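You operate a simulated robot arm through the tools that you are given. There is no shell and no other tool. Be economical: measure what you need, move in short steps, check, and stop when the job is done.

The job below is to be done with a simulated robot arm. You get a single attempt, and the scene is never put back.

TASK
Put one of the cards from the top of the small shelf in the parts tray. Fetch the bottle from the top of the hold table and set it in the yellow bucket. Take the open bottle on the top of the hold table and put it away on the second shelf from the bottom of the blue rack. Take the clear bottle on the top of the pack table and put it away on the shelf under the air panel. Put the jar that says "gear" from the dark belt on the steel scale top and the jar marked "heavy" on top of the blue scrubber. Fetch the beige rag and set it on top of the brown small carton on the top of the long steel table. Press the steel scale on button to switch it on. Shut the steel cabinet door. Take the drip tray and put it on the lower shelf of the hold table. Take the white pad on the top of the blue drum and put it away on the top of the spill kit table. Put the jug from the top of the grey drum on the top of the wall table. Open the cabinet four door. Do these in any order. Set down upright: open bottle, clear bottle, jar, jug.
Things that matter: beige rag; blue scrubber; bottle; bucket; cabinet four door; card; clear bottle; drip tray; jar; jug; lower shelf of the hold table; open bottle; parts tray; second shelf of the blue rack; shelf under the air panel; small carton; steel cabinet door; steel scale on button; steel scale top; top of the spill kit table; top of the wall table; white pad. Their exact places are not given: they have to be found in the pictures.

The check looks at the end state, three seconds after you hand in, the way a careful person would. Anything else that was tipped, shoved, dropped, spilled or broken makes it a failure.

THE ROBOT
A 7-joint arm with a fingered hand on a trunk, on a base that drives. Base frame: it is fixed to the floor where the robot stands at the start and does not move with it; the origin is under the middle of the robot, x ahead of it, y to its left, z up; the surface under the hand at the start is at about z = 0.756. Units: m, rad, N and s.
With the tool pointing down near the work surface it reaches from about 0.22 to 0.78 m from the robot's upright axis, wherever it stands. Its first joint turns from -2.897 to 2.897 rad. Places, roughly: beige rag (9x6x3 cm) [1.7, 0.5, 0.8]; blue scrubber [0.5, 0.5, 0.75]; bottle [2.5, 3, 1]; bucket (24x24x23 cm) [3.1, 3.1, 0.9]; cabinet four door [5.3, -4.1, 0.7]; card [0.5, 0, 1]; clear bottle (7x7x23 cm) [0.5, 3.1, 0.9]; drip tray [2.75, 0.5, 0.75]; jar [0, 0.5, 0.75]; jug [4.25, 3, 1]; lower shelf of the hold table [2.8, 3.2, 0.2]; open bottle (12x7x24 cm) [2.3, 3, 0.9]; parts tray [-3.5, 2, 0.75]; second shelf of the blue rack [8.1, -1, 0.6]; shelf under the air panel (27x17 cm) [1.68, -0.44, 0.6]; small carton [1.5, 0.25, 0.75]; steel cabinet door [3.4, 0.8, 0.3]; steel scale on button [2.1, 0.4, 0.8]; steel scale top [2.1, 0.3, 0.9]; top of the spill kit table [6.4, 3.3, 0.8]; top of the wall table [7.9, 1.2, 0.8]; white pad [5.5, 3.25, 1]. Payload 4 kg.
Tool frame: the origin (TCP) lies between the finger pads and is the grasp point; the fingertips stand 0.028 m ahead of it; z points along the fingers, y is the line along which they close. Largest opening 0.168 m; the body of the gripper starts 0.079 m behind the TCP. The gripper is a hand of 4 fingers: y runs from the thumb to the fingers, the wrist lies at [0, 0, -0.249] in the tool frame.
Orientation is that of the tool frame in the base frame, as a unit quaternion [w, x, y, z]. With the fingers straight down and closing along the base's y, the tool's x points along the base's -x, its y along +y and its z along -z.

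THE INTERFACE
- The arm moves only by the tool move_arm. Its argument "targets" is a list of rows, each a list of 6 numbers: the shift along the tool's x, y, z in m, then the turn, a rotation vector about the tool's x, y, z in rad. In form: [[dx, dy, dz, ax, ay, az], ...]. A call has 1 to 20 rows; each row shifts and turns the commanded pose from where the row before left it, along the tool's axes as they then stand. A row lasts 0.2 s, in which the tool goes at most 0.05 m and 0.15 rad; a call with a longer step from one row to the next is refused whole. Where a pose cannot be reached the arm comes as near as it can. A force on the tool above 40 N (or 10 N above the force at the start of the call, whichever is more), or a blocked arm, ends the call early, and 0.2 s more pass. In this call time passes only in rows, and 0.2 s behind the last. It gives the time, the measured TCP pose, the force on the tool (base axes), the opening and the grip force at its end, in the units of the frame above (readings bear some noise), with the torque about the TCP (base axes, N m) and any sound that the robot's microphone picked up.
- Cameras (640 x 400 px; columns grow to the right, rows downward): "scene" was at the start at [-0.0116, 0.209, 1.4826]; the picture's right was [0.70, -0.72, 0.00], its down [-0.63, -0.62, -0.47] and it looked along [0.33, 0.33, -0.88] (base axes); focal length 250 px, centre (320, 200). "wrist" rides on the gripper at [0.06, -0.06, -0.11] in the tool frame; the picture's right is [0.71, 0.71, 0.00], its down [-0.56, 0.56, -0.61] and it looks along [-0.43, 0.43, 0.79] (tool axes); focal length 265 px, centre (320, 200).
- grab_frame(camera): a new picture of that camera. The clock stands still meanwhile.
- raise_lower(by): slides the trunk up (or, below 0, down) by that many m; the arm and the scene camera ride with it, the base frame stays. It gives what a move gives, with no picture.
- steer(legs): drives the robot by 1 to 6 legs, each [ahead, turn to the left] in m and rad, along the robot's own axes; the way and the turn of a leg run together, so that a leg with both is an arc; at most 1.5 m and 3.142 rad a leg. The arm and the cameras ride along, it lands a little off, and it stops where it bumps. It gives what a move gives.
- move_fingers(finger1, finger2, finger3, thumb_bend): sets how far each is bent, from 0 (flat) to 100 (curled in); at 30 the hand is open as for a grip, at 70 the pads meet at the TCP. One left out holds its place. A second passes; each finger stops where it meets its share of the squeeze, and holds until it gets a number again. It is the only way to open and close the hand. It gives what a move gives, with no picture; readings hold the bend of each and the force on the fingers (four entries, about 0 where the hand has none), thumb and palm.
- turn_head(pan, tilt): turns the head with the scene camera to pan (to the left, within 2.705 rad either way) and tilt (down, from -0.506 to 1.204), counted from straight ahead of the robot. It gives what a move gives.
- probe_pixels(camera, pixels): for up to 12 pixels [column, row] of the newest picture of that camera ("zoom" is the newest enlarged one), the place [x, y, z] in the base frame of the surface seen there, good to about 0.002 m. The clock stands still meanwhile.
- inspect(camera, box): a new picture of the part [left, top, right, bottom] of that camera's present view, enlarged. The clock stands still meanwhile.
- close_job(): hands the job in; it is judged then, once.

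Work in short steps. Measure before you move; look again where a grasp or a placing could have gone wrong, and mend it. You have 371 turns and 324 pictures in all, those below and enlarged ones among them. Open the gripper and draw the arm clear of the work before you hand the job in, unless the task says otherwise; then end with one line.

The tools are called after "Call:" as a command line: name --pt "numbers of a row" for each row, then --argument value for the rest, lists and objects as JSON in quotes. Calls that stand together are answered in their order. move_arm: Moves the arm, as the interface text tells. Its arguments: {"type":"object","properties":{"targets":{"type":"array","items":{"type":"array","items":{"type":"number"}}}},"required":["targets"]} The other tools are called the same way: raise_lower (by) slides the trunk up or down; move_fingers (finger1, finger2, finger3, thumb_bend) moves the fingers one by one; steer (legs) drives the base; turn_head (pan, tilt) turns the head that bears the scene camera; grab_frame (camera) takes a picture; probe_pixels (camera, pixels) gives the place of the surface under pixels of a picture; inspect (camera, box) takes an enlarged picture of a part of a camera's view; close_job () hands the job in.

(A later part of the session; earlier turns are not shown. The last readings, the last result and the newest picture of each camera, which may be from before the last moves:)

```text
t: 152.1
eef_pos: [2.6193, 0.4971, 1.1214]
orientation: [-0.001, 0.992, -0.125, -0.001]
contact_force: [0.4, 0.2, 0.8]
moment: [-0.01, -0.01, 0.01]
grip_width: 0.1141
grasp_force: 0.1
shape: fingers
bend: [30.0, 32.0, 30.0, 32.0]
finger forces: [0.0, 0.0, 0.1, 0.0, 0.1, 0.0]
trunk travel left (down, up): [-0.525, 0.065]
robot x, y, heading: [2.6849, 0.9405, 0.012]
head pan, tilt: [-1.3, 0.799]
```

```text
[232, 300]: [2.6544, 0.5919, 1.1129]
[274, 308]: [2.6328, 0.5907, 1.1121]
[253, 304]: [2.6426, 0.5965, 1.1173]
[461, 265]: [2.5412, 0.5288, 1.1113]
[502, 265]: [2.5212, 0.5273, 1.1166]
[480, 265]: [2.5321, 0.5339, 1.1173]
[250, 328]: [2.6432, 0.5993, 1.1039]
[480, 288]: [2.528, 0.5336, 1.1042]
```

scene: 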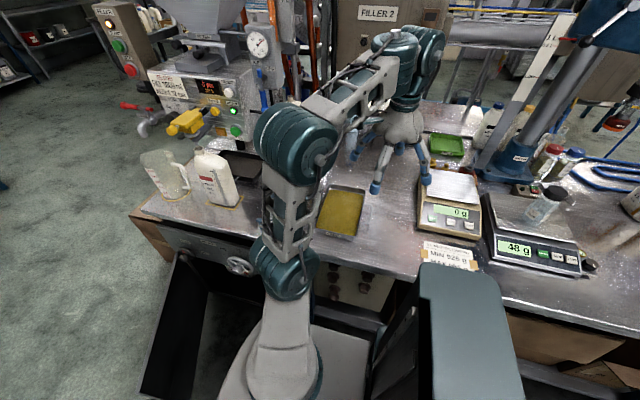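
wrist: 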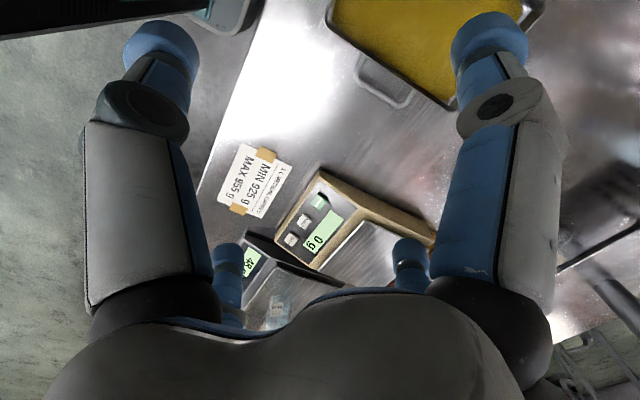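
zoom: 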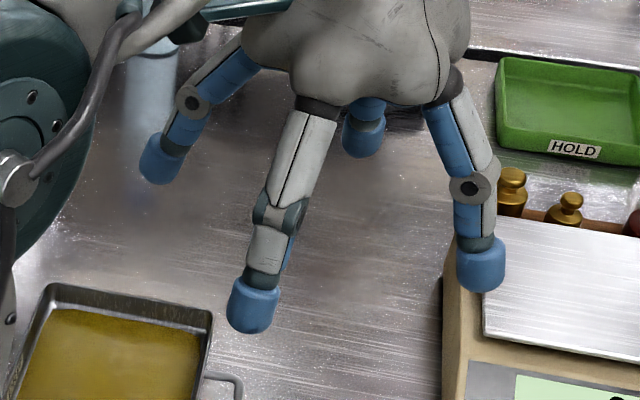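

The tip is ≈0.022 thick, the loop gap only ≈0.025. I test a wide splayed hand (bend 10) to see if it could span the tray's length.

Call:
move_fingers --finger1 10 --finger2 10 --finger3 10 --thumb_bend 10

Call:
inspect --camera "scene" --box '[330, 100, 450, 210]'

```text
t: 153.1
eef_pos: [2.6196, 0.4971, 1.1202]
orientation: [0.0, 0.992, -0.125, -0.002]
contact_force: [-0.7, -0.9, -0.1]
moment: [-0.01, -0.01, -0.01]
grip_width: 0.1524
grasp_force: 0.0
shape: fingers
bend: [10.0, 10.0, 10.0, 10.0]
finger forces: [0.0, 0.0, 0.0, 0.0, 0.0, 0.1]
trunk travel left (down, up): [-0.525, 0.065]
robot x, y, heading: [2.6873, 0.9374, 0.014]
head pan, tilt: [-1.3, 0.799]
```

```text
3.64 times, centred on (390, 155) of scene
```

zoom: 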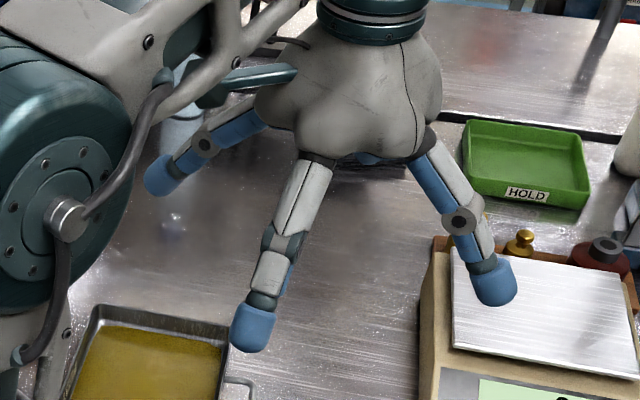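

Call:
probe_pixels --camera "zoom" --pixels '[[254, 325], [252, 345], [478, 280], [510, 280], [495, 300], [160, 185], [275, 260], [460, 225], [440, 180], [310, 175]]'

Call:
grab_frame --camera "wrist"

```text
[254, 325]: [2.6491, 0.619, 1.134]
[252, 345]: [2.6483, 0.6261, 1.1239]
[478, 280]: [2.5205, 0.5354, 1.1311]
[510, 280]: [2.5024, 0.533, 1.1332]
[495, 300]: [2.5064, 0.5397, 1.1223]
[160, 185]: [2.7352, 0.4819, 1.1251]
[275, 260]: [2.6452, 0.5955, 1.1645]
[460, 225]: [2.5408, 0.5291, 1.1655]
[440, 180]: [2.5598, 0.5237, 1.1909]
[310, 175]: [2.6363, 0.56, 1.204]
```

```text
226 pictures are left
```

wrist: 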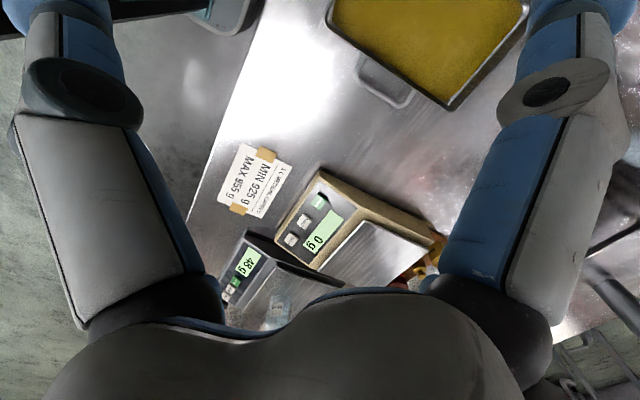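

Spread at bend 10 is only ±0.10, so spanning lengthwise is impossible. Before choosing the tray grip I look at the destination: the hold table's lower shelf.

Call:
turn_head --pan 1.5 --tilt 0.4

Call:
grab_frame --camera "scene"

```text
t: 155.6
eef_pos: [2.619, 0.4974, 1.1227]
orientation: [-0.001, 0.992, -0.124, -0.002]
contact_force: [-0.3, -0.6, -0.8]
moment: [0.03, 0.01, 0.07]
grip_width: 0.1521
grasp_force: 0.1
shape: fingers
bend: [10.0, 10.0, 10.0, 10.0]
finger forces: [0.0, 0.1, 0.1, 0.0, 0.0, 0.0]
trunk travel left (down, up): [-0.525, 0.065]
robot x, y, heading: [2.6829, 0.9415, 0.022]
head pan, tilt: [1.499, 0.4]
```

```text
225 pictures are left
```

scene: 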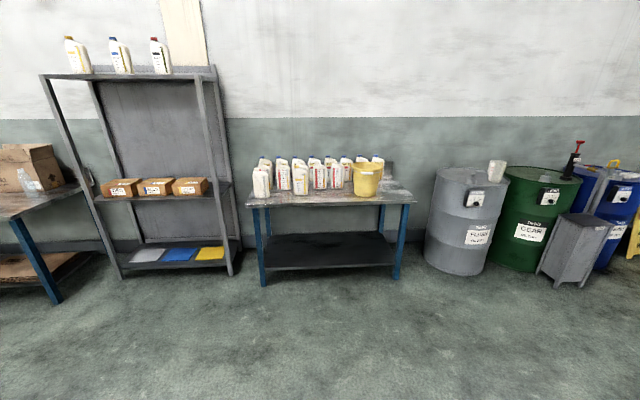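

Call:
inspect --camera "scene" --box '[230, 130, 430, 290]'

Call:
probe_pixels --camera "scene" --pixels '[[330, 200], [252, 205], [414, 200], [325, 263], [262, 265], [398, 260], [330, 240], [365, 180], [497, 172], [462, 168], [300, 190], [330, 235]]'

```text
2.50 times, centred on (330, 210) of scene
```

zoom: 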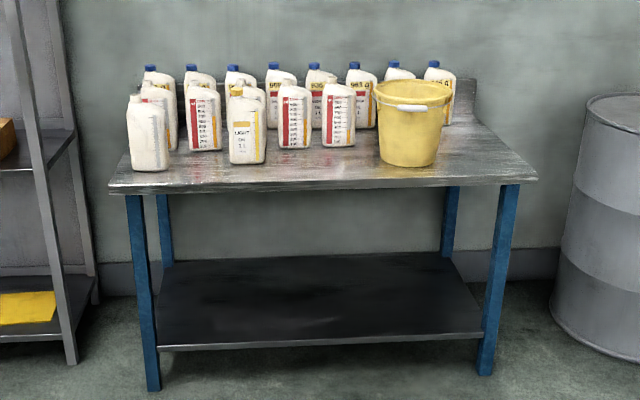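

```text
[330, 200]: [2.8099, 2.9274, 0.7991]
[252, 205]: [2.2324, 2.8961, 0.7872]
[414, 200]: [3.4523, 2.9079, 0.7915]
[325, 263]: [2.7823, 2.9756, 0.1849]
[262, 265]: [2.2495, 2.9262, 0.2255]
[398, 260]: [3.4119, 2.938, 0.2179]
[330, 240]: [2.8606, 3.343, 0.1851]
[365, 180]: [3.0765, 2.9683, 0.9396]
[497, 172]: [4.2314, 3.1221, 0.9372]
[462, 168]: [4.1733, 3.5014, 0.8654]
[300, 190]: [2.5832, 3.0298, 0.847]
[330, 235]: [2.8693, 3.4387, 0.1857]
```

The lower shelf is at z≈0.185, front edge y≈2.955, wide open. I'll grip the tray vertically at its near end (beyond the handle roots). First I rotate the tool so thumb–finger2 lies along x and move above the grip spot.

Call:
move_arm --pt "0 0 0 0 0 0.147" --pt "0 0 0 0 0 0.147" --pt "0 0 0 0 0 0.147" --pt "0 0 0 0 0 0.147" --pt "0 0 0 0 0 0.147" --pt "0 0 0 0 0 0.147" --pt "0 0 0 0 0 0.147" --pt "0 0 0 0 0 0.147" --pt "0 0 0 0 0 0.146"

Call:
move_fingers --finger1 0 --finger2 28 --finger3 30 --thumb_bend 28

Call:
turn_head --pan -1.3 --tilt 0.8

Call:
grab_frame --camera "scene"

Call:
grab_frame --camera "wrist"

```text
t: 157.6
eef_pos: [2.6199, 0.4969, 1.1202]
orientation: [0.0, -0.706, 0.709, 0.002]
contact_force: [0.1, 0.3, 0.0]
moment: [0.0, -0.01, -0.02]
grip_width: 0.1522
grasp_force: 0.1
shape: fingers
bend: [10.0, 10.0, 10.0, 10.0]
finger forces: [0.1, 0.0, 0.0, 0.1, 0.0, 0.1]
trunk travel left (down, up): [-0.525, 0.065]
robot x, y, heading: [2.6849, 0.9393, 0.012]
head pan, tilt: [1.499, 0.4]
```

```text
t: 158.6
eef_pos: [2.6203, 0.4974, 1.1222]
orientation: [0.001, -0.707, 0.708, 0.002]
contact_force: [0.0, 0.9, 0.5]
moment: [0.0, -0.02, 0.0]
grip_width: 0.1448
grasp_force: 0.0
shape: fingers
bend: [0.0, 28.0, 30.0, 28.0]
finger forces: [0.1, 0.0, 0.0, 0.1, 0.0, 0.1]
trunk travel left (down, up): [-0.525, 0.065]
robot x, y, heading: [2.683, 0.9395, 0.015]
head pan, tilt: [1.499, 0.4]
```

```text
t: 161.1
eef_pos: [2.6192, 0.4968, 1.122]
orientation: [-0.001, 0.707, -0.707, -0.002]
contact_force: [0.0, -0.2, 1.4]
moment: [-0.02, -0.02, -0.01]
grip_width: 0.1448
grasp_force: 0.2
shape: fingers
bend: [0.0, 28.0, 30.0, 28.0]
finger forces: [0.0, 0.0, 0.0, 0.0, 0.0, 0.0]
trunk travel left (down, up): [-0.525, 0.065]
robot x, y, heading: [2.6885, 0.941, 0.016]
head pan, tilt: [-1.3, 0.799]
```

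```text
223 pictures are left
```

scene: 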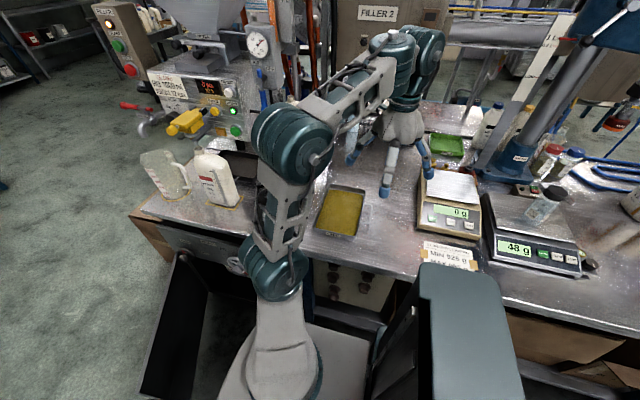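

```text
222 pictures are left
```

wrist: 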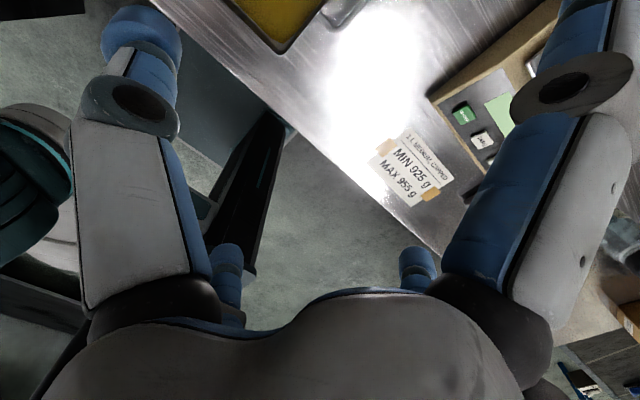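

Finger1 is the far one, finger3 the near one. I move above the grip spot (2.745, 0.475).

Call:
move_arm --pt "0.007 -0.042 0.02 0 0 0" --pt "0.007 -0.042 0.02 0 0 0" --pt "0.007 -0.042 0.02 0 0 0" --pt "0 0 0.045 0 0 0" --pt "0 0 0.045 0 0 0"

Call:
grab_frame --camera "wrist"

Call:
inspect --camera "scene" --box '[270, 120, 420, 250]'

```text
t: 162.3
eef_pos: [2.7429, 0.4748, 0.9724]
orientation: [0.0, -0.707, 0.707, 0.001]
contact_force: [0.1, 0.1, 0.3]
moment: [0.02, 0.03, -0.02]
grip_width: 0.1448
grasp_force: 0.0
shape: fingers
bend: [0.0, 28.0, 30.0, 28.0]
finger forces: [0.1, 0.0, 0.0, 0.1, 0.0, 0.0]
trunk travel left (down, up): [-0.525, 0.065]
robot x, y, heading: [2.6861, 0.9379, 0.014]
head pan, tilt: [-1.3, 0.799]
```

```text
221 pictures are left
```

wrist: 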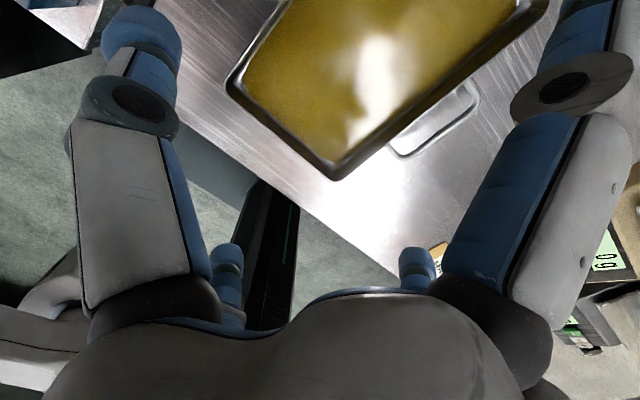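

```text
3.08 times, centred on (345, 185) of scene
```

zoom: 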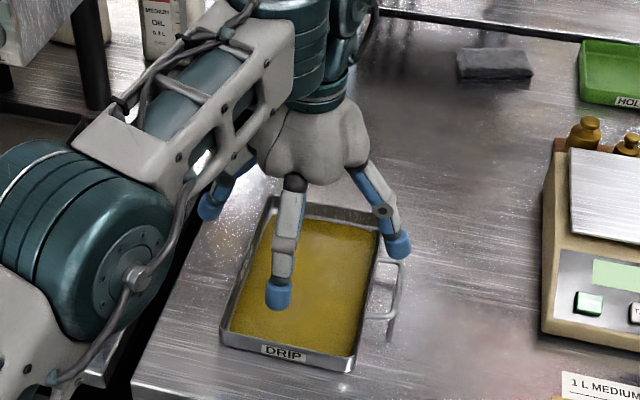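

Only the −x side has a handle loop. I measure the tray's walls precisely in this zoom.

Call:
probe_pixels --camera "zoom" --pixels '[[274, 202], [248, 268], [226, 330], [384, 228], [366, 300], [354, 358], [290, 340], [397, 290], [375, 318], [390, 265], [225, 336], [352, 365]]'

Call:
probe_pixels --camera "wrist" --pixels '[[232, 82], [337, 178], [385, 135], [393, 147], [410, 154], [474, 95], [285, 130], [430, 95]]'

```text
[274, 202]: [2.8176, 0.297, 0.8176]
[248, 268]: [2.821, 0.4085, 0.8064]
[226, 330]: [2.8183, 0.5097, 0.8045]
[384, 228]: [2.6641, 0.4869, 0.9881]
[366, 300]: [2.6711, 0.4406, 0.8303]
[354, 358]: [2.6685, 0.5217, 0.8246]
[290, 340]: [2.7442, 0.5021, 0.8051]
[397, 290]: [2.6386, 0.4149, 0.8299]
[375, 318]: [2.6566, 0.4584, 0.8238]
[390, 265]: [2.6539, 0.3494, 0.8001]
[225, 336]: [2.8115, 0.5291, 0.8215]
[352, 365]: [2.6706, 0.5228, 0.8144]
```

```text
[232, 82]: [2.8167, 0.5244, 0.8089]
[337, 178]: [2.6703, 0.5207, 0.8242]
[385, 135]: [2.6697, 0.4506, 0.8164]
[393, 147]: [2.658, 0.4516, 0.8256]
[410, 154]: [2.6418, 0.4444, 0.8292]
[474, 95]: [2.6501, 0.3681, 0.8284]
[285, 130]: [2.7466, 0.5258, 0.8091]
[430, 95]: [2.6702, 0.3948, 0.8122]
```

Tray: x 2.668–2.823, near wall y 0.529, handle root y≈0.457. I set fingers, rotate 10°, align and descend to z≈0.86 first.

Call:
move_fingers --finger1 0 --finger2 23 --finger3 23 --thumb_bend 23

Call:
move_arm --pt "0.0155 -0.0025 0 0 0 0" --pt "0 0 0.03 0 0 0.0875" --pt "0 0 0.03 0 0 0.0875" --pt "0 0 0.03 0 0 0" --pt "0 0 0.02 0 0 0"

Call:
grab_frame --camera "wrist"

Call:
inspect --camera "scene" --box '[290, 160, 400, 260]'

```text
t: 163.3
eef_pos: [2.7436, 0.4751, 0.9733]
orientation: [0.0, -0.707, 0.707, 0.002]
contact_force: [0.8, -0.1, -0.2]
moment: [-0.02, 0.03, -0.01]
grip_width: 0.1483
grasp_force: 0.1
shape: fingers
bend: [0.0, 23.0, 23.0, 23.0]
finger forces: [0.0, 0.0, 0.0, 0.0, 0.1, 0.0]
trunk travel left (down, up): [-0.525, 0.065]
robot x, y, heading: [2.6843, 0.9372, 0.016]
head pan, tilt: [-1.3, 0.799]
```

```text
t: 164.5
eef_pos: [2.747, 0.4614, 0.8592]
orientation: [0.0, -0.643, 0.766, 0.001]
contact_force: [0.3, -0.6, 0.2]
moment: [-0.01, 0.01, -0.02]
grip_width: 0.1485
grasp_force: 0.0
shape: fingers
bend: [0.0, 23.0, 23.0, 23.0]
finger forces: [0.0, 0.0, 0.0, 0.0, 0.0, 0.0]
trunk travel left (down, up): [-0.525, 0.065]
robot x, y, heading: [2.6831, 0.9417, 0.014]
head pan, tilt: [-1.3, 0.799]
```

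```text
219 pictures are left
```

wrist: 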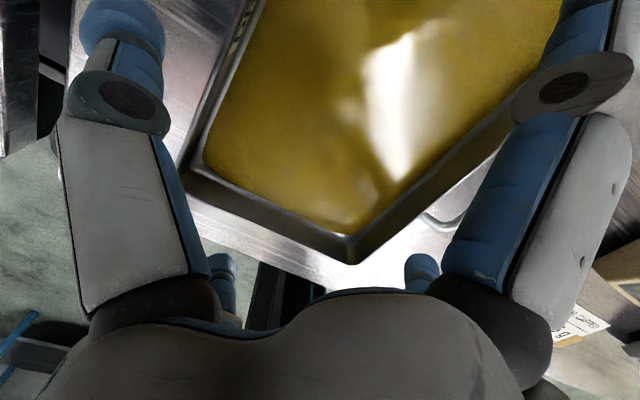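

```text
4.00 times, centred on (345, 210) of scene
```

zoom: 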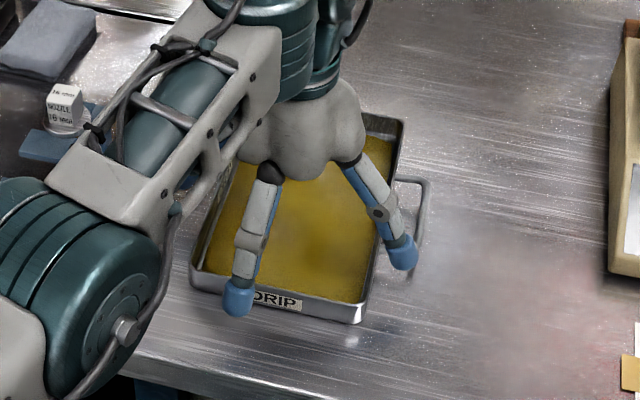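

I probe the finger2 tip and near finger positions relative to the handle root.

Call:
probe_pixels --camera "zoom" --pixels '[[403, 258], [403, 266], [392, 255], [414, 255], [238, 300], [238, 312], [411, 275], [424, 220]]'

```text
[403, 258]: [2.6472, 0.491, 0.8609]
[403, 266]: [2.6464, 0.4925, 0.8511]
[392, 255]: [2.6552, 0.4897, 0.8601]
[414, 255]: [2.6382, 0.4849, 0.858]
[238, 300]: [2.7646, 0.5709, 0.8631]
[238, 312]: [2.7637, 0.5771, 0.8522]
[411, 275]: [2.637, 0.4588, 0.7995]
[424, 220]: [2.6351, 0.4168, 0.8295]
```

Finger2 clears the handle root by 1 cm. I descend 3 cm and close thumb and finger2 on the long walls, then finger3 on the near wall.

Call:
move_arm --pt "0.003 0.001 0.02 0 0 0" --pt "0 0 0.01 0 0 0"

Call:
move_fingers --finger2 60 --thumb_bend 60

Call:
move_fingers --finger3 60

Call:
grab_frame --camera "wrist"

Call:
inspect --camera "scene" --box '[290, 160, 400, 260]'

```text
t: 165.1
eef_pos: [2.7451, 0.4578, 0.8314]
orientation: [0.001, -0.643, 0.766, 0.001]
contact_force: [0.9, 0.2, -0.3]
moment: [-0.01, -0.03, 0.01]
grip_width: 0.1484
grasp_force: 0.1
shape: fingers
bend: [0.0, 23.0, 23.0, 23.0]
finger forces: [0.0, 0.0, 0.1, 0.2, 0.0, 0.1]
trunk travel left (down, up): [-0.525, 0.065]
robot x, y, heading: [2.681, 0.9418, 0.013]
head pan, tilt: [-1.3, 0.799]
```

```text
t: 166.1
eef_pos: [2.7453, 0.4584, 0.8329]
orientation: [-0.001, -0.643, 0.766, 0.001]
contact_force: [5.9, -3.2, 15.8]
moment: [-0.26, -1.29, -0.01]
grip_width: 0.1337
grasp_force: 21.6
shape: fingers
bend: [0.0, 21.0, 23.0, 38.0]
finger forces: [0.0, 15.2, 0.0, 0.1, 27.0, 0.0]
trunk travel left (down, up): [-0.525, 0.065]
robot x, y, heading: [2.6849, 0.9385, 0.013]
head pan, tilt: [-1.3, 0.799]
```

```text
t: 167.1
eef_pos: [2.7456, 0.4584, 0.8321]
orientation: [-0.002, -0.643, 0.766, 0.001]
contact_force: [7.9, -1.1, 19.4]
moment: [-0.17, -1.6, 0.01]
grip_width: 0.1334
grasp_force: 26.0
shape: fingers
bend: [0.0, 21.0, 35.0, 37.0]
finger forces: [0.1, 14.3, 10.1, 0.0, 26.7, 0.1]
trunk travel left (down, up): [-0.525, 0.065]
robot x, y, heading: [2.6826, 0.9385, 0.016]
head pan, tilt: [-1.3, 0.799]
```

```text
217 pictures are left
```

wrist: 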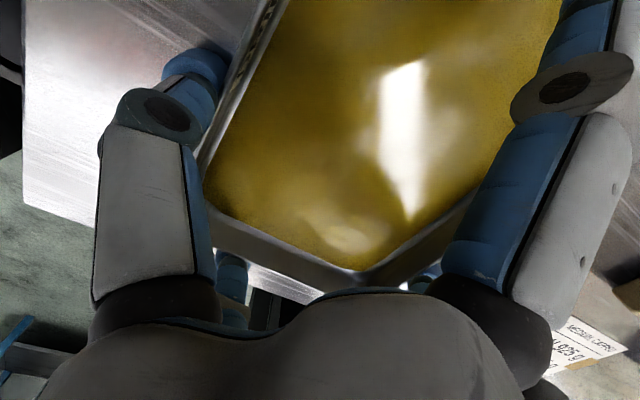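

```text
4.00 times, centred on (345, 210) of scene
```

zoom: 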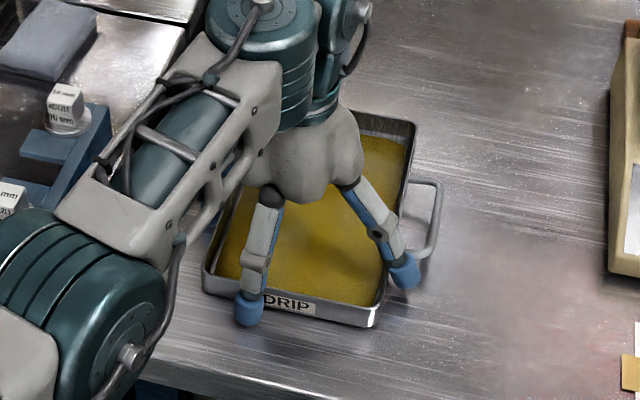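

The thumb overpowered finger2 and slid the tray ~1 cm toward −x, pressing the table. I ease the thumb to 29 (position-limited) so finger2 squeezes against it, and rise 3 mm.

Call:
move_fingers --finger3 28 --thumb_bend 26

Call:
move_arm --pt "0 0 -0.002 0 0 0"

Call:
move_fingers --finger2 60 --thumb_bend 30

Call:
inspect --camera "scene" --box '[290, 160, 400, 260]'

```text
t: 168.1
eef_pos: [2.7449, 0.4591, 0.832]
orientation: [0.001, -0.643, 0.766, 0.001]
contact_force: [-1.0, 0.3, -0.1]
moment: [-0.02, 0.04, 0.0]
grip_width: 0.1472
grasp_force: 1.4
shape: fingers
bend: [0.0, 33.0, 28.0, 25.0]
finger forces: [0.0, 1.9, 0.0, 0.0, 1.5, 0.0]
trunk travel left (down, up): [-0.525, 0.065]
robot x, y, heading: [2.6835, 0.9397, 0.01]
head pan, tilt: [-1.3, 0.799]
```

```text
t: 168.5
eef_pos: [2.7452, 0.4585, 0.8343]
orientation: [0.001, -0.644, 0.765, 0.001]
contact_force: [-0.9, -0.2, 0.3]
moment: [0.04, 0.01, 0.03]
grip_width: 0.1471
grasp_force: 1.6
shape: fingers
bend: [0.0, 34.0, 28.0, 25.0]
finger forces: [0.1, 1.1, 0.0, 0.0, 0.9, 0.0]
trunk travel left (down, up): [-0.525, 0.065]
robot x, y, heading: [2.6826, 0.9394, 0.015]
head pan, tilt: [-1.3, 0.799]
```

```text
t: 169.5
eef_pos: [2.7448, 0.459, 0.8327]
orientation: [0.0, -0.642, 0.767, 0.001]
contact_force: [-0.3, -0.2, 1.3]
moment: [0.03, 0.25, 0.02]
grip_width: 0.147
grasp_force: 8.3
shape: fingers
bend: [0.0, 35.0, 28.0, 25.0]
finger forces: [0.1, 9.4, 0.0, 0.1, 7.3, 0.0]
trunk travel left (down, up): [-0.525, 0.065]
robot x, y, heading: [2.6846, 0.9419, 0.016]
head pan, tilt: [-1.3, 0.799]
```

```text
4.00 times, centred on (345, 210) of scene
```

zoom: 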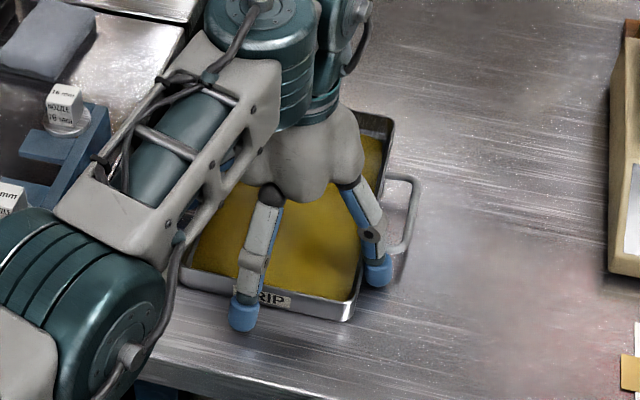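

Balanced now (9 vs 7 N). I raise the squeeze a bit and add finger3 on the near wall.

Call:
move_fingers --finger2 80 --finger3 60 --thumb_bend 34

Call:
inspect --camera "scene" --box '[290, 160, 400, 260]'

```text
t: 170.5
eef_pos: [2.7466, 0.4598, 0.8346]
orientation: [0.0, -0.643, 0.766, 0.002]
contact_force: [2.5, 2.8, 8.5]
moment: [0.21, -0.24, 0.08]
grip_width: 0.1464
grasp_force: 16.0
shape: fingers
bend: [0.0, 35.0, 37.0, 27.0]
finger forces: [0.1, 9.7, 10.2, 0.0, 12.5, 0.1]
trunk travel left (down, up): [-0.525, 0.065]
robot x, y, heading: [2.6824, 0.9408, 0.012]
head pan, tilt: [-1.3, 0.799]
```

```text
4.00 times, centred on (345, 210) of scene
```

zoom: 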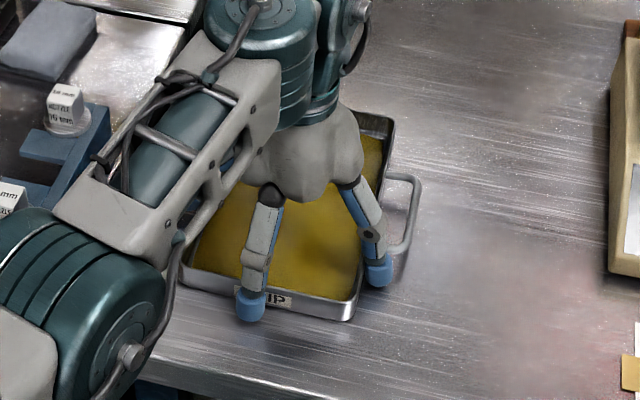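

I lift 1.5 cm slowly and check for tilt.

Call:
move_arm --pt "0 0 -0.005 0 0 0" --pt "0 0 -0.005 0 0 0" --pt "0 0 -0.008 0 0 0"

Call:
inspect --camera "scene" --box '[290, 160, 400, 260]'

Call:
grab_frame --camera "wrist"

```text
t: 171.3
eef_pos: [2.7455, 0.4593, 0.8506]
orientation: [0.001, -0.642, 0.767, 0.002]
contact_force: [-1.0, 0.2, -2.1]
moment: [0.12, 0.0, 0.0]
grip_width: 0.1435
grasp_force: 11.5
shape: fingers
bend: [0.0, 35.0, 38.0, 30.0]
finger forces: [0.1, 10.4, 5.9, 0.0, 6.8, 0.0]
trunk travel left (down, up): [-0.525, 0.065]
robot x, y, heading: [2.6854, 0.9377, 0.011]
head pan, tilt: [-1.3, 0.799]
```

```text
4.00 times, centred on (345, 210) of scene
```

zoom: 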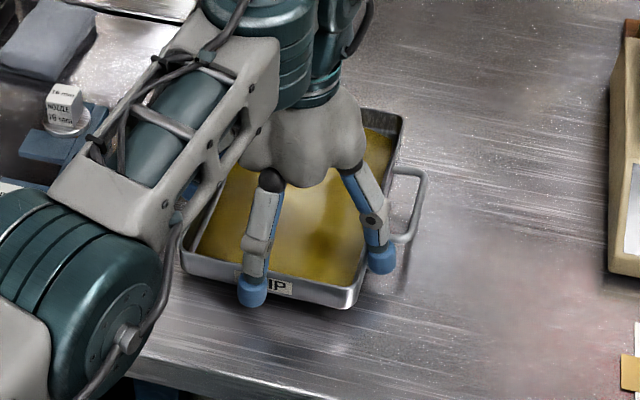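

```text
212 pictures are left
```

wrist: 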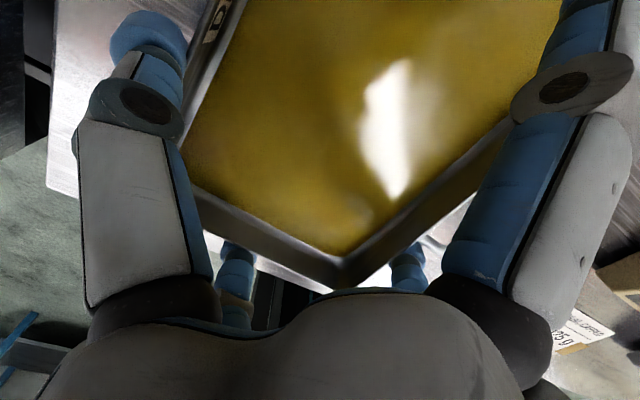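

Lifted (≈2 N weight). I probe rim heights to verify level.

Call:
probe_pixels --camera "zoom" --pixels '[[402, 120], [396, 160], [360, 285], [352, 300], [188, 255], [380, 112], [300, 260], [335, 295]]'

Call:
move_arm --pt "0 0 -0.02 0 0 0" --pt "0 0 -0.03 0 0 0" --pt "0 0 -0.03 0 0 0"

Call:
inspect --camera "scene" --box '[270, 130, 410, 250]'

```text
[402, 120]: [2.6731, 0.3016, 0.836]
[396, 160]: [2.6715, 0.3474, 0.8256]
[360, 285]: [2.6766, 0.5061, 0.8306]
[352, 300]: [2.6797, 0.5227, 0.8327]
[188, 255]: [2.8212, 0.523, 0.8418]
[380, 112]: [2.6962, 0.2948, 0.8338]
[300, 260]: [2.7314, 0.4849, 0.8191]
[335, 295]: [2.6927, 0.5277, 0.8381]
```

```text
t: 172.1
eef_pos: [2.7448, 0.459, 0.9313]
orientation: [0.001, -0.643, 0.766, 0.002]
contact_force: [-0.1, 0.1, 1.1]
moment: [0.0, -0.01, 0.03]
grip_width: 0.1393
grasp_force: 0.0
shape: fingers
bend: [0.0, 42.0, 43.0, 34.0]
finger forces: [0.1, 0.0, 0.0, 0.0, 0.0, 0.0]
trunk travel left (down, up): [-0.525, 0.065]
robot x, y, heading: [2.6842, 0.9393, 0.013]
head pan, tilt: [-1.3, 0.799]
```

```text
3.33 times, centred on (340, 190) of scene
```

zoom: 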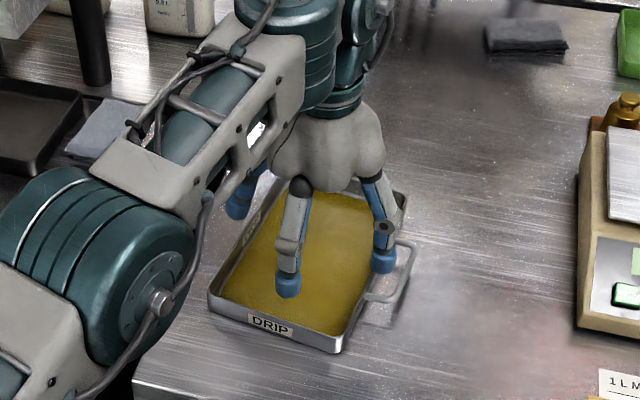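

The tray slipped back onto the table (lean of widespread fingers). Better: pinch across the handle bar and adjacent wall (≈0.036 wide), where fingers are near vertical. I lift, shift over the handle and look.

Call:
move_fingers --finger1 36 --finger2 36 --finger3 36 --thumb_bend 36

Call:
move_arm --pt "0.01 0.03 -0.03 0 0 0" --pt "0.01 0.03 -0.03 0 0 0" --pt "0.01 0.03 -0.03 0 0 -0.087" --pt "0.01 0.01 0 0 0 -0.087"

Call:
grab_frame --camera "wrist"

Call:
inspect --camera "scene" --box '[270, 130, 410, 250]'

```text
t: 173.1
eef_pos: [2.7442, 0.4583, 0.9309]
orientation: [0.0, -0.642, 0.766, 0.001]
contact_force: [0.7, -0.2, 0.4]
moment: [0.01, 0.0, -0.01]
grip_width: 0.1002
grasp_force: 0.0
shape: fingers
bend: [36.0, 36.0, 36.0, 36.0]
finger forces: [0.1, 0.1, 0.0, 0.0, 0.0, 0.1]
trunk travel left (down, up): [-0.525, 0.065]
robot x, y, heading: [2.6828, 0.9369, 0.014]
head pan, tilt: [-1.3, 0.799]
```

```text
t: 174.1
eef_pos: [2.6407, 0.435, 1.0203]
orientation: [0.0, 0.707, -0.707, -0.002]
contact_force: [-1.1, 0.0, -0.1]
moment: [-0.02, -0.02, 0.01]
grip_width: 0.1003
grasp_force: 0.0
shape: fingers
bend: [36.0, 36.0, 36.0, 36.0]
finger forces: [0.1, 0.0, 0.0, 0.0, 0.0, 0.0]
trunk travel left (down, up): [-0.525, 0.065]
robot x, y, heading: [2.6851, 0.9418, 0.015]
head pan, tilt: [-1.3, 0.799]
```

```text
210 pictures are left
```

wrist: 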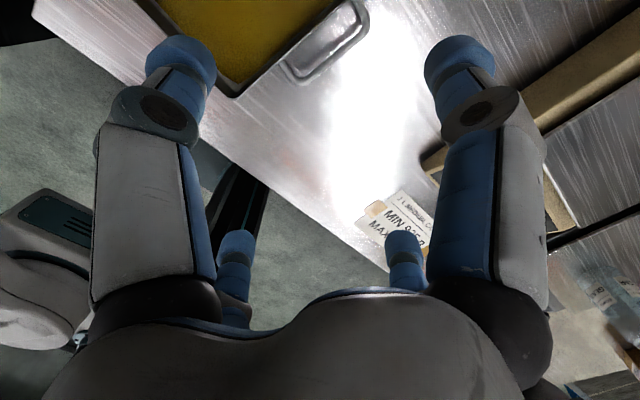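

```text
3.33 times, centred on (340, 190) of scene
```

zoom: 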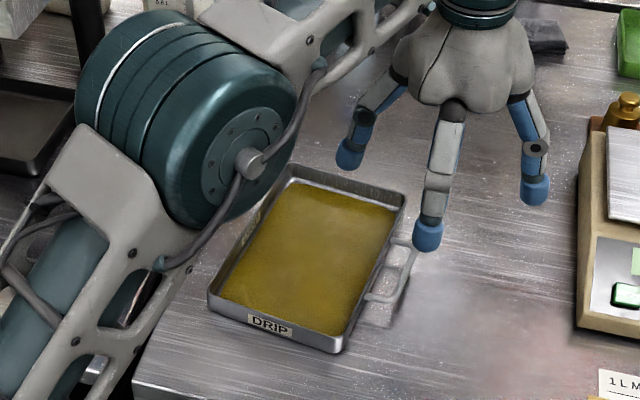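

Call:
probe_pixels --camera "zoom" --pixels '[[405, 200], [342, 345], [385, 250], [365, 297], [403, 275], [413, 250], [392, 240], [375, 297], [398, 298], [295, 172], [215, 305]]'

Call:
probe_pixels --camera "wrist" --pixels '[[236, 94], [345, 3], [288, 70], [300, 82], [365, 18], [335, 50], [290, 50], [320, 27]]'

```text
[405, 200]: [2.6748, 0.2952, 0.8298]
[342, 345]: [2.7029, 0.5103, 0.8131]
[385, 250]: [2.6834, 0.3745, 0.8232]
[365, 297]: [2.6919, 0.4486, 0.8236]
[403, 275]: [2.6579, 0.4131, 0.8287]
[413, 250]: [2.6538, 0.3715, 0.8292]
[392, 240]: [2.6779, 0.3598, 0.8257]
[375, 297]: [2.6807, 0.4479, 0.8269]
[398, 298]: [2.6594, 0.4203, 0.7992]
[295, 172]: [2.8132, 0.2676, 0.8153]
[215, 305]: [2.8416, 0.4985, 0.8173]
```

```text
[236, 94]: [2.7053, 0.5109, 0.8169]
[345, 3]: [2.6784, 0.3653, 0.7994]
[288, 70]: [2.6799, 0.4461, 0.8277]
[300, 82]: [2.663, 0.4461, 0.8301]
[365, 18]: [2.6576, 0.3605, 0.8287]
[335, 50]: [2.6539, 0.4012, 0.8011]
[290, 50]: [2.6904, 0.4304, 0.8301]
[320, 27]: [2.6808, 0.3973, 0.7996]
```

Handle centre ≈(2.656,0.405), wall at x≈2.688 there, tray yawed ~7.7°. I align TCP to (2.672,0.405) rotated 7.7° and descend partway.

Call:
move_fingers --finger1 35 --finger2 42 --finger3 35 --thumb_bend 42

Call:
move_arm --pt "0.03 -0.0313 0 0 0 0" --pt "0 0 0.04 0 0 0.134" --pt "0 0 0.04 0 0 0" --pt "0 0 0.04 0 0 0"

Call:
grab_frame --camera "wrist"

Call:
inspect --camera "scene" --box '[290, 150, 400, 250]'

```text
t: 175.1
eef_pos: [2.6395, 0.436, 1.0212]
orientation: [0.0, -0.707, 0.707, 0.002]
contact_force: [0.4, 0.2, 0.6]
moment: [0.02, 0.01, -0.02]
grip_width: 0.0925
grasp_force: 0.0
shape: fingers
bend: [35.0, 42.0, 35.0, 42.0]
finger forces: [0.0, 0.1, 0.1, 0.1, 0.1, 0.0]
trunk travel left (down, up): [-0.525, 0.065]
robot x, y, heading: [2.6842, 0.941, 0.011]
head pan, tilt: [-1.3, 0.799]
```

```text
t: 176.1
eef_pos: [2.6733, 0.4062, 0.8999]
orientation: [-0.001, -0.657, 0.754, 0.002]
contact_force: [0.4, 0.1, -0.5]
moment: [0.0, 0.01, 0.0]
grip_width: 0.0927
grasp_force: 0.0
shape: fingers
bend: [35.0, 42.0, 35.0, 42.0]
finger forces: [0.0, 0.0, 0.0, 0.0, 0.0, 0.0]
trunk travel left (down, up): [-0.525, 0.065]
robot x, y, heading: [2.6844, 0.9425, 0.016]
head pan, tilt: [-1.3, 0.799]
```

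```text
208 pictures are left
```

wrist: 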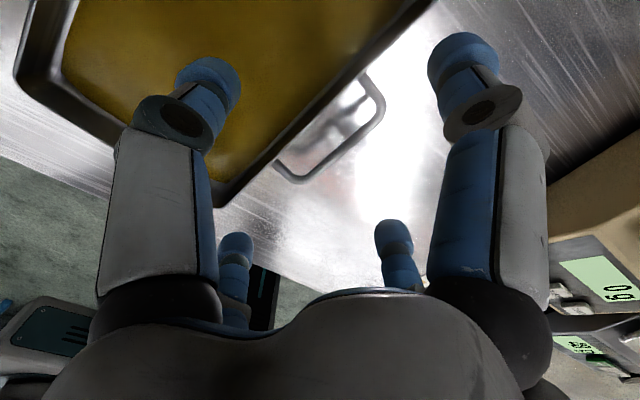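

```text
4.00 times, centred on (345, 200) of scene
```

zoom: 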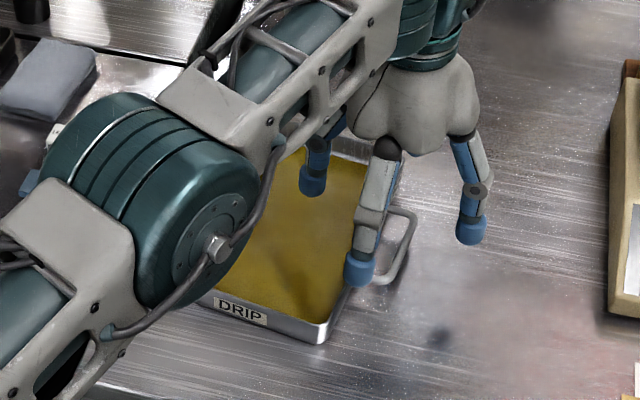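

Call:
probe_pixels --camera "wrist" --pixels '[[279, 170], [300, 180], [383, 105], [366, 77], [345, 150], [325, 110], [285, 152], [222, 200]]'

```text
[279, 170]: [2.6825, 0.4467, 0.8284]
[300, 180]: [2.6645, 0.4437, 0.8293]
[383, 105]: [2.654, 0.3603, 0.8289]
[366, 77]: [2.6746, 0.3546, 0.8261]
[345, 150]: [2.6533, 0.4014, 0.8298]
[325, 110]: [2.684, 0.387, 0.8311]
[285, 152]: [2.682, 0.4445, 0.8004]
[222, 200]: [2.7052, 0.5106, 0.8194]
```

Handle loop centre y≈0.401; tiny correction and descend to z≈0.848, then close.

Call:
move_arm --pt "0.005 0.0025 0.03 0 0 0" --pt "0 0 0.022 0 0 0"

Call:
move_fingers --finger2 80 --thumb_bend 60

Call:
grab_frame --camera "wrist"

```text
t: 176.7
eef_pos: [2.668, 0.4005, 0.8473]
orientation: [0.0, -0.657, 0.754, 0.002]
contact_force: [-0.5, 0.6, -0.9]
moment: [0.0, 0.04, -0.02]
grip_width: 0.0926
grasp_force: 0.1
shape: fingers
bend: [35.0, 42.0, 35.0, 42.0]
finger forces: [0.0, 0.1, 0.0, 0.0, 0.1, 0.0]
trunk travel left (down, up): [-0.525, 0.065]
robot x, y, heading: [2.6825, 0.9388, 0.014]
head pan, tilt: [-1.3, 0.799]
```

```text
t: 177.7
eef_pos: [2.6701, 0.3994, 0.8475]
orientation: [0.0, -0.658, 0.753, 0.001]
contact_force: [-1.2, 0.7, -0.1]
moment: [-0.01, -0.16, 0.01]
grip_width: 0.0747
grasp_force: 6.1
shape: fingers
bend: [35.0, 66.0, 35.0, 58.0]
finger forces: [0.0, 6.6, 0.0, 0.1, 5.3, 0.1]
trunk travel left (down, up): [-0.525, 0.065]
robot x, y, heading: [2.6847, 0.9387, 0.011]
head pan, tilt: [-1.3, 0.799]
```

```text
206 pictures are left
```

wrist: 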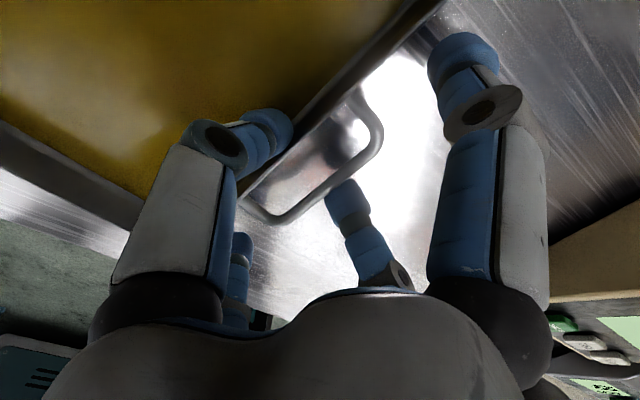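

Thumb inside the wall, finger2 outside the bar. I tighten and clamp the loop ends with fingers 1 and 3.

Call:
move_fingers --finger1 65 --finger2 90 --finger3 65 --thumb_bend 66

Call:
grab_frame --camera "wrist"

```text
t: 178.7
eef_pos: [2.6702, 0.4006, 0.848]
orientation: [0.001, -0.657, 0.754, 0.002]
contact_force: [0.7, 1.0, 0.4]
moment: [-0.01, -0.03, 0.0]
grip_width: 0.0454
grasp_force: 15.8
shape: fingers
bend: [49.0, 64.0, 47.0, 60.0]
finger forces: [7.1, 8.4, 7.7, 0.0, 9.7, 0.0]
trunk travel left (down, up): [-0.525, 0.065]
robot x, y, heading: [2.6856, 0.942, 0.015]
head pan, tilt: [-1.3, 0.799]
```

```text
205 pictures are left
```

wrist: 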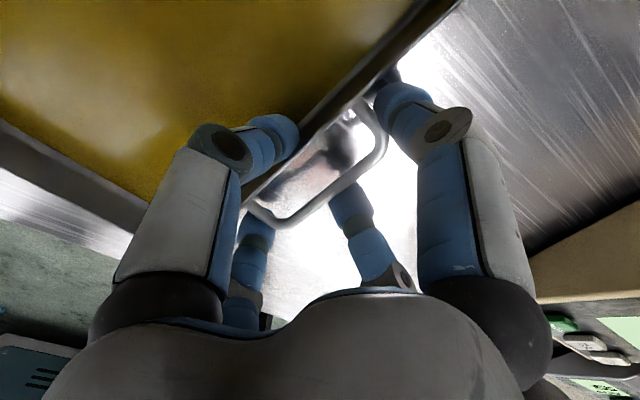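

Four-finger grip on the handle. I lift by 1.2 cm and check tilt.

Call:
move_arm --pt "0 0 -0.006 0 0 0" --pt "0 0 -0.006 0 0 0"

Call:
inspect --camera "scene" --box '[290, 150, 400, 250]'

Call:
probe_pixels --camera "zoom" --pixels '[[327, 330], [205, 300], [370, 150], [240, 318]]'

```text
t: 179.3
eef_pos: [2.669, 0.3992, 0.8599]
orientation: [0.0, -0.657, 0.754, 0.002]
contact_force: [-0.3, -0.1, -0.7]
moment: [0.05, 0.14, 0.0]
grip_width: 0.0453
grasp_force: 15.3
shape: fingers
bend: [49.0, 65.0, 47.0, 60.0]
finger forces: [7.1, 7.1, 7.5, 0.0, 8.8, 0.0]
trunk travel left (down, up): [-0.525, 0.065]
robot x, y, heading: [2.6835, 0.941, 0.011]
head pan, tilt: [-1.3, 0.799]
```

```text
4.00 times, centred on (345, 200) of scene
```

zoom: 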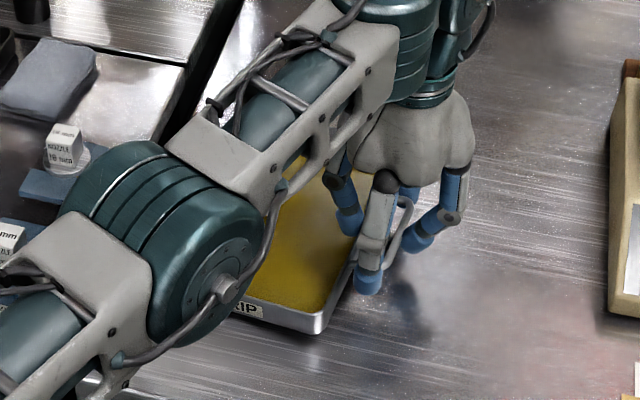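

```text
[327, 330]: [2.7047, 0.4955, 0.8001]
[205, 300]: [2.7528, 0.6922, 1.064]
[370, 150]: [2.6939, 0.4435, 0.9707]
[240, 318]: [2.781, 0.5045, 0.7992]
```

Call:
probe_pixels --camera "zoom" --pixels '[[322, 312], [285, 303], [240, 296], [300, 240], [290, 290], [330, 270], [355, 255], [250, 310], [310, 325]]'

```text
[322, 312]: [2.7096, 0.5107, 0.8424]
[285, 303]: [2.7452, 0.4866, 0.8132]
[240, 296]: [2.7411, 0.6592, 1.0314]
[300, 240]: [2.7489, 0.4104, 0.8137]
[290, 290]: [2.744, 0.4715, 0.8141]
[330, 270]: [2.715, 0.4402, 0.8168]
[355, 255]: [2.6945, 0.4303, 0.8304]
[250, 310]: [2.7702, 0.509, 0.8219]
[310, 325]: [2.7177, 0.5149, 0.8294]
```

A slight tilt (~5°, far side low). I lift 2 cm more and recheck.

Call:
move_arm --pt "0 0 -0.008 0 0 0" --pt "0 0 -0.012 0 0 0"

Call:
inspect --camera "scene" --box '[290, 150, 400, 250]'

Call:
probe_pixels --camera "zoom" --pixels '[[300, 240], [290, 290], [330, 270], [285, 303], [325, 220], [280, 270], [322, 305]]'

Call:
grab_frame --camera "wrist"

```text
t: 179.9
eef_pos: [2.668, 0.4003, 0.8808]
orientation: [0.001, -0.657, 0.754, 0.002]
contact_force: [0.6, 0.3, -1.0]
moment: [0.04, 0.19, 0.03]
grip_width: 0.0451
grasp_force: 14.5
shape: fingers
bend: [49.0, 65.0, 47.0, 60.0]
finger forces: [7.2, 6.2, 7.5, 0.0, 9.1, 0.1]
trunk travel left (down, up): [-0.525, 0.065]
robot x, y, heading: [2.6839, 0.937, 0.014]
head pan, tilt: [-1.3, 0.799]
```

```text
4.00 times, centred on (345, 200) of scene
```

zoom: 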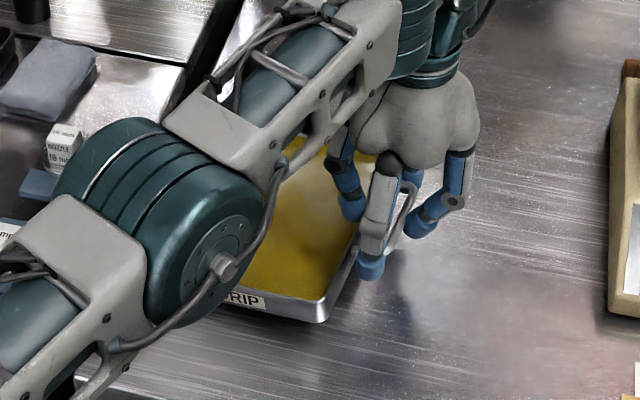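

```text
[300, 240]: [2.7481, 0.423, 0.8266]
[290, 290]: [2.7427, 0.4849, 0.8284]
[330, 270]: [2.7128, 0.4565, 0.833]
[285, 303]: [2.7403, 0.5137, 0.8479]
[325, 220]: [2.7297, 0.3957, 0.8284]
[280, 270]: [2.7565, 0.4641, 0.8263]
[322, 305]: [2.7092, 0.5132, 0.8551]
```

```text
202 pictures are left
```

wrist: 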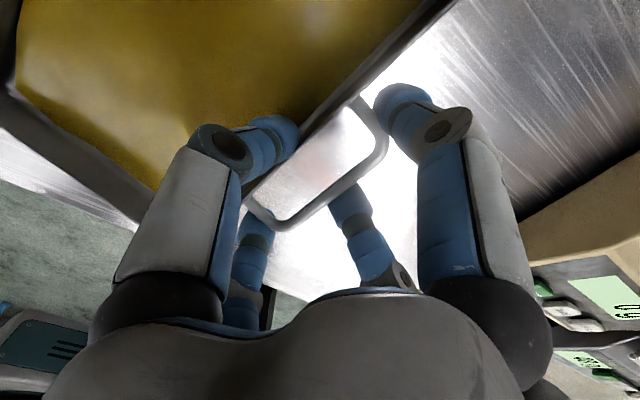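

Tray tilted ~9° in the grip; I counter-tilt the tool by 0.13 rad about tool x and lift more, then recheck for drift.

Call:
move_arm --pt "0 0 -0.01 0.065 0 0" --pt "0 0 -0.01 0.065 0 0" --pt "0 0 -0.03 0 0 0" --pt "0 0 -0.03 0 0 0"

Call:
inspect --camera "scene" --box '[290, 140, 400, 240]'

Call:
probe_pixels --camera "zoom" --pixels '[[300, 240], [290, 270], [330, 250], [325, 220], [280, 270], [315, 285]]'

```text
t: 180.9
eef_pos: [2.6585, 0.4019, 0.9499]
orientation: [0.026, -0.657, 0.753, -0.016]
contact_force: [-0.4, 0.4, -1.1]
moment: [0.02, 0.15, 0.0]
grip_width: 0.0407
grasp_force: 15.1
shape: fingers
bend: [51.0, 69.0, 47.0, 62.0]
finger forces: [8.3, 3.3, 8.5, 0.0, 9.3, 0.0]
out of reach, approached as far as the arm can: row 1, 2
trunk travel left (down, up): [-0.525, 0.065]
robot x, y, heading: [2.683, 0.9416, 0.017]
head pan, tilt: [-1.3, 0.799]
```

```text
4.00 times, centred on (345, 190) of scene
```

zoom: 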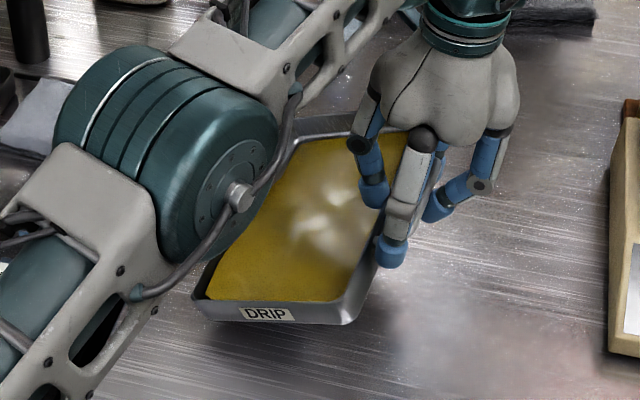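

```text
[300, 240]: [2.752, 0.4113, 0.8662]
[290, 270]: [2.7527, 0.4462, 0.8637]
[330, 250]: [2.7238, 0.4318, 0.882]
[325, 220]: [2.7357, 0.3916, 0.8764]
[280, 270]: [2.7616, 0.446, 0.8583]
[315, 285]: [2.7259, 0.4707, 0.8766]
```

Tilt grew to ~30°; the grip is rotating. I lower it back to the table right away.

Call:
move_arm --pt "0 0 0.03 0 0 0" --pt "0 0 0.025 -0.03 0 0" --pt "0 0 0.02 -0.03 0 0" --pt "0 0 0.012 0 0 0" --pt "0 0 0.01 0 0 0"

Call:
inspect --camera "scene" --box '[290, 150, 400, 250]'

Call:
probe_pixels --camera "zoom" --pixels '[[300, 240], [290, 270], [330, 250], [325, 220], [280, 270], [315, 285]]'

```text
t: 182.1
eef_pos: [2.6616, 0.4033, 0.8524]
orientation: [0.007, -0.658, 0.753, 0.006]
contact_force: [-1.0, 0.0, 2.5]
moment: [0.51, -0.69, 0.07]
grip_width: 0.0416
grasp_force: 22.3
shape: fingers
bend: [50.0, 66.0, 48.0, 62.0]
finger forces: [9.5, 8.4, 7.3, 0.0, 18.5, 0.0]
trunk travel left (down, up): [-0.525, 0.065]
robot x, y, heading: [2.687, 0.9399, 0.015]
head pan, tilt: [-1.3, 0.799]
```

```text
4.00 times, centred on (345, 200) of scene
```

zoom: 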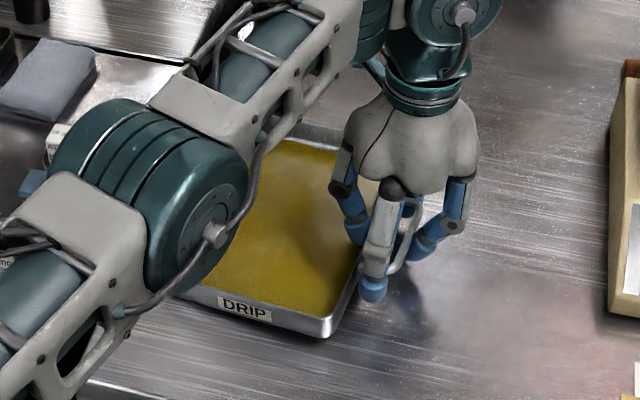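

```text
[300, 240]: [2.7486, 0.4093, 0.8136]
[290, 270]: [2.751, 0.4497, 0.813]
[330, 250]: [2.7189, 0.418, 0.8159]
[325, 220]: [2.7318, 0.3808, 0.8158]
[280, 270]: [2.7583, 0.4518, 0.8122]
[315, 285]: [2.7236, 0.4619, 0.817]
```

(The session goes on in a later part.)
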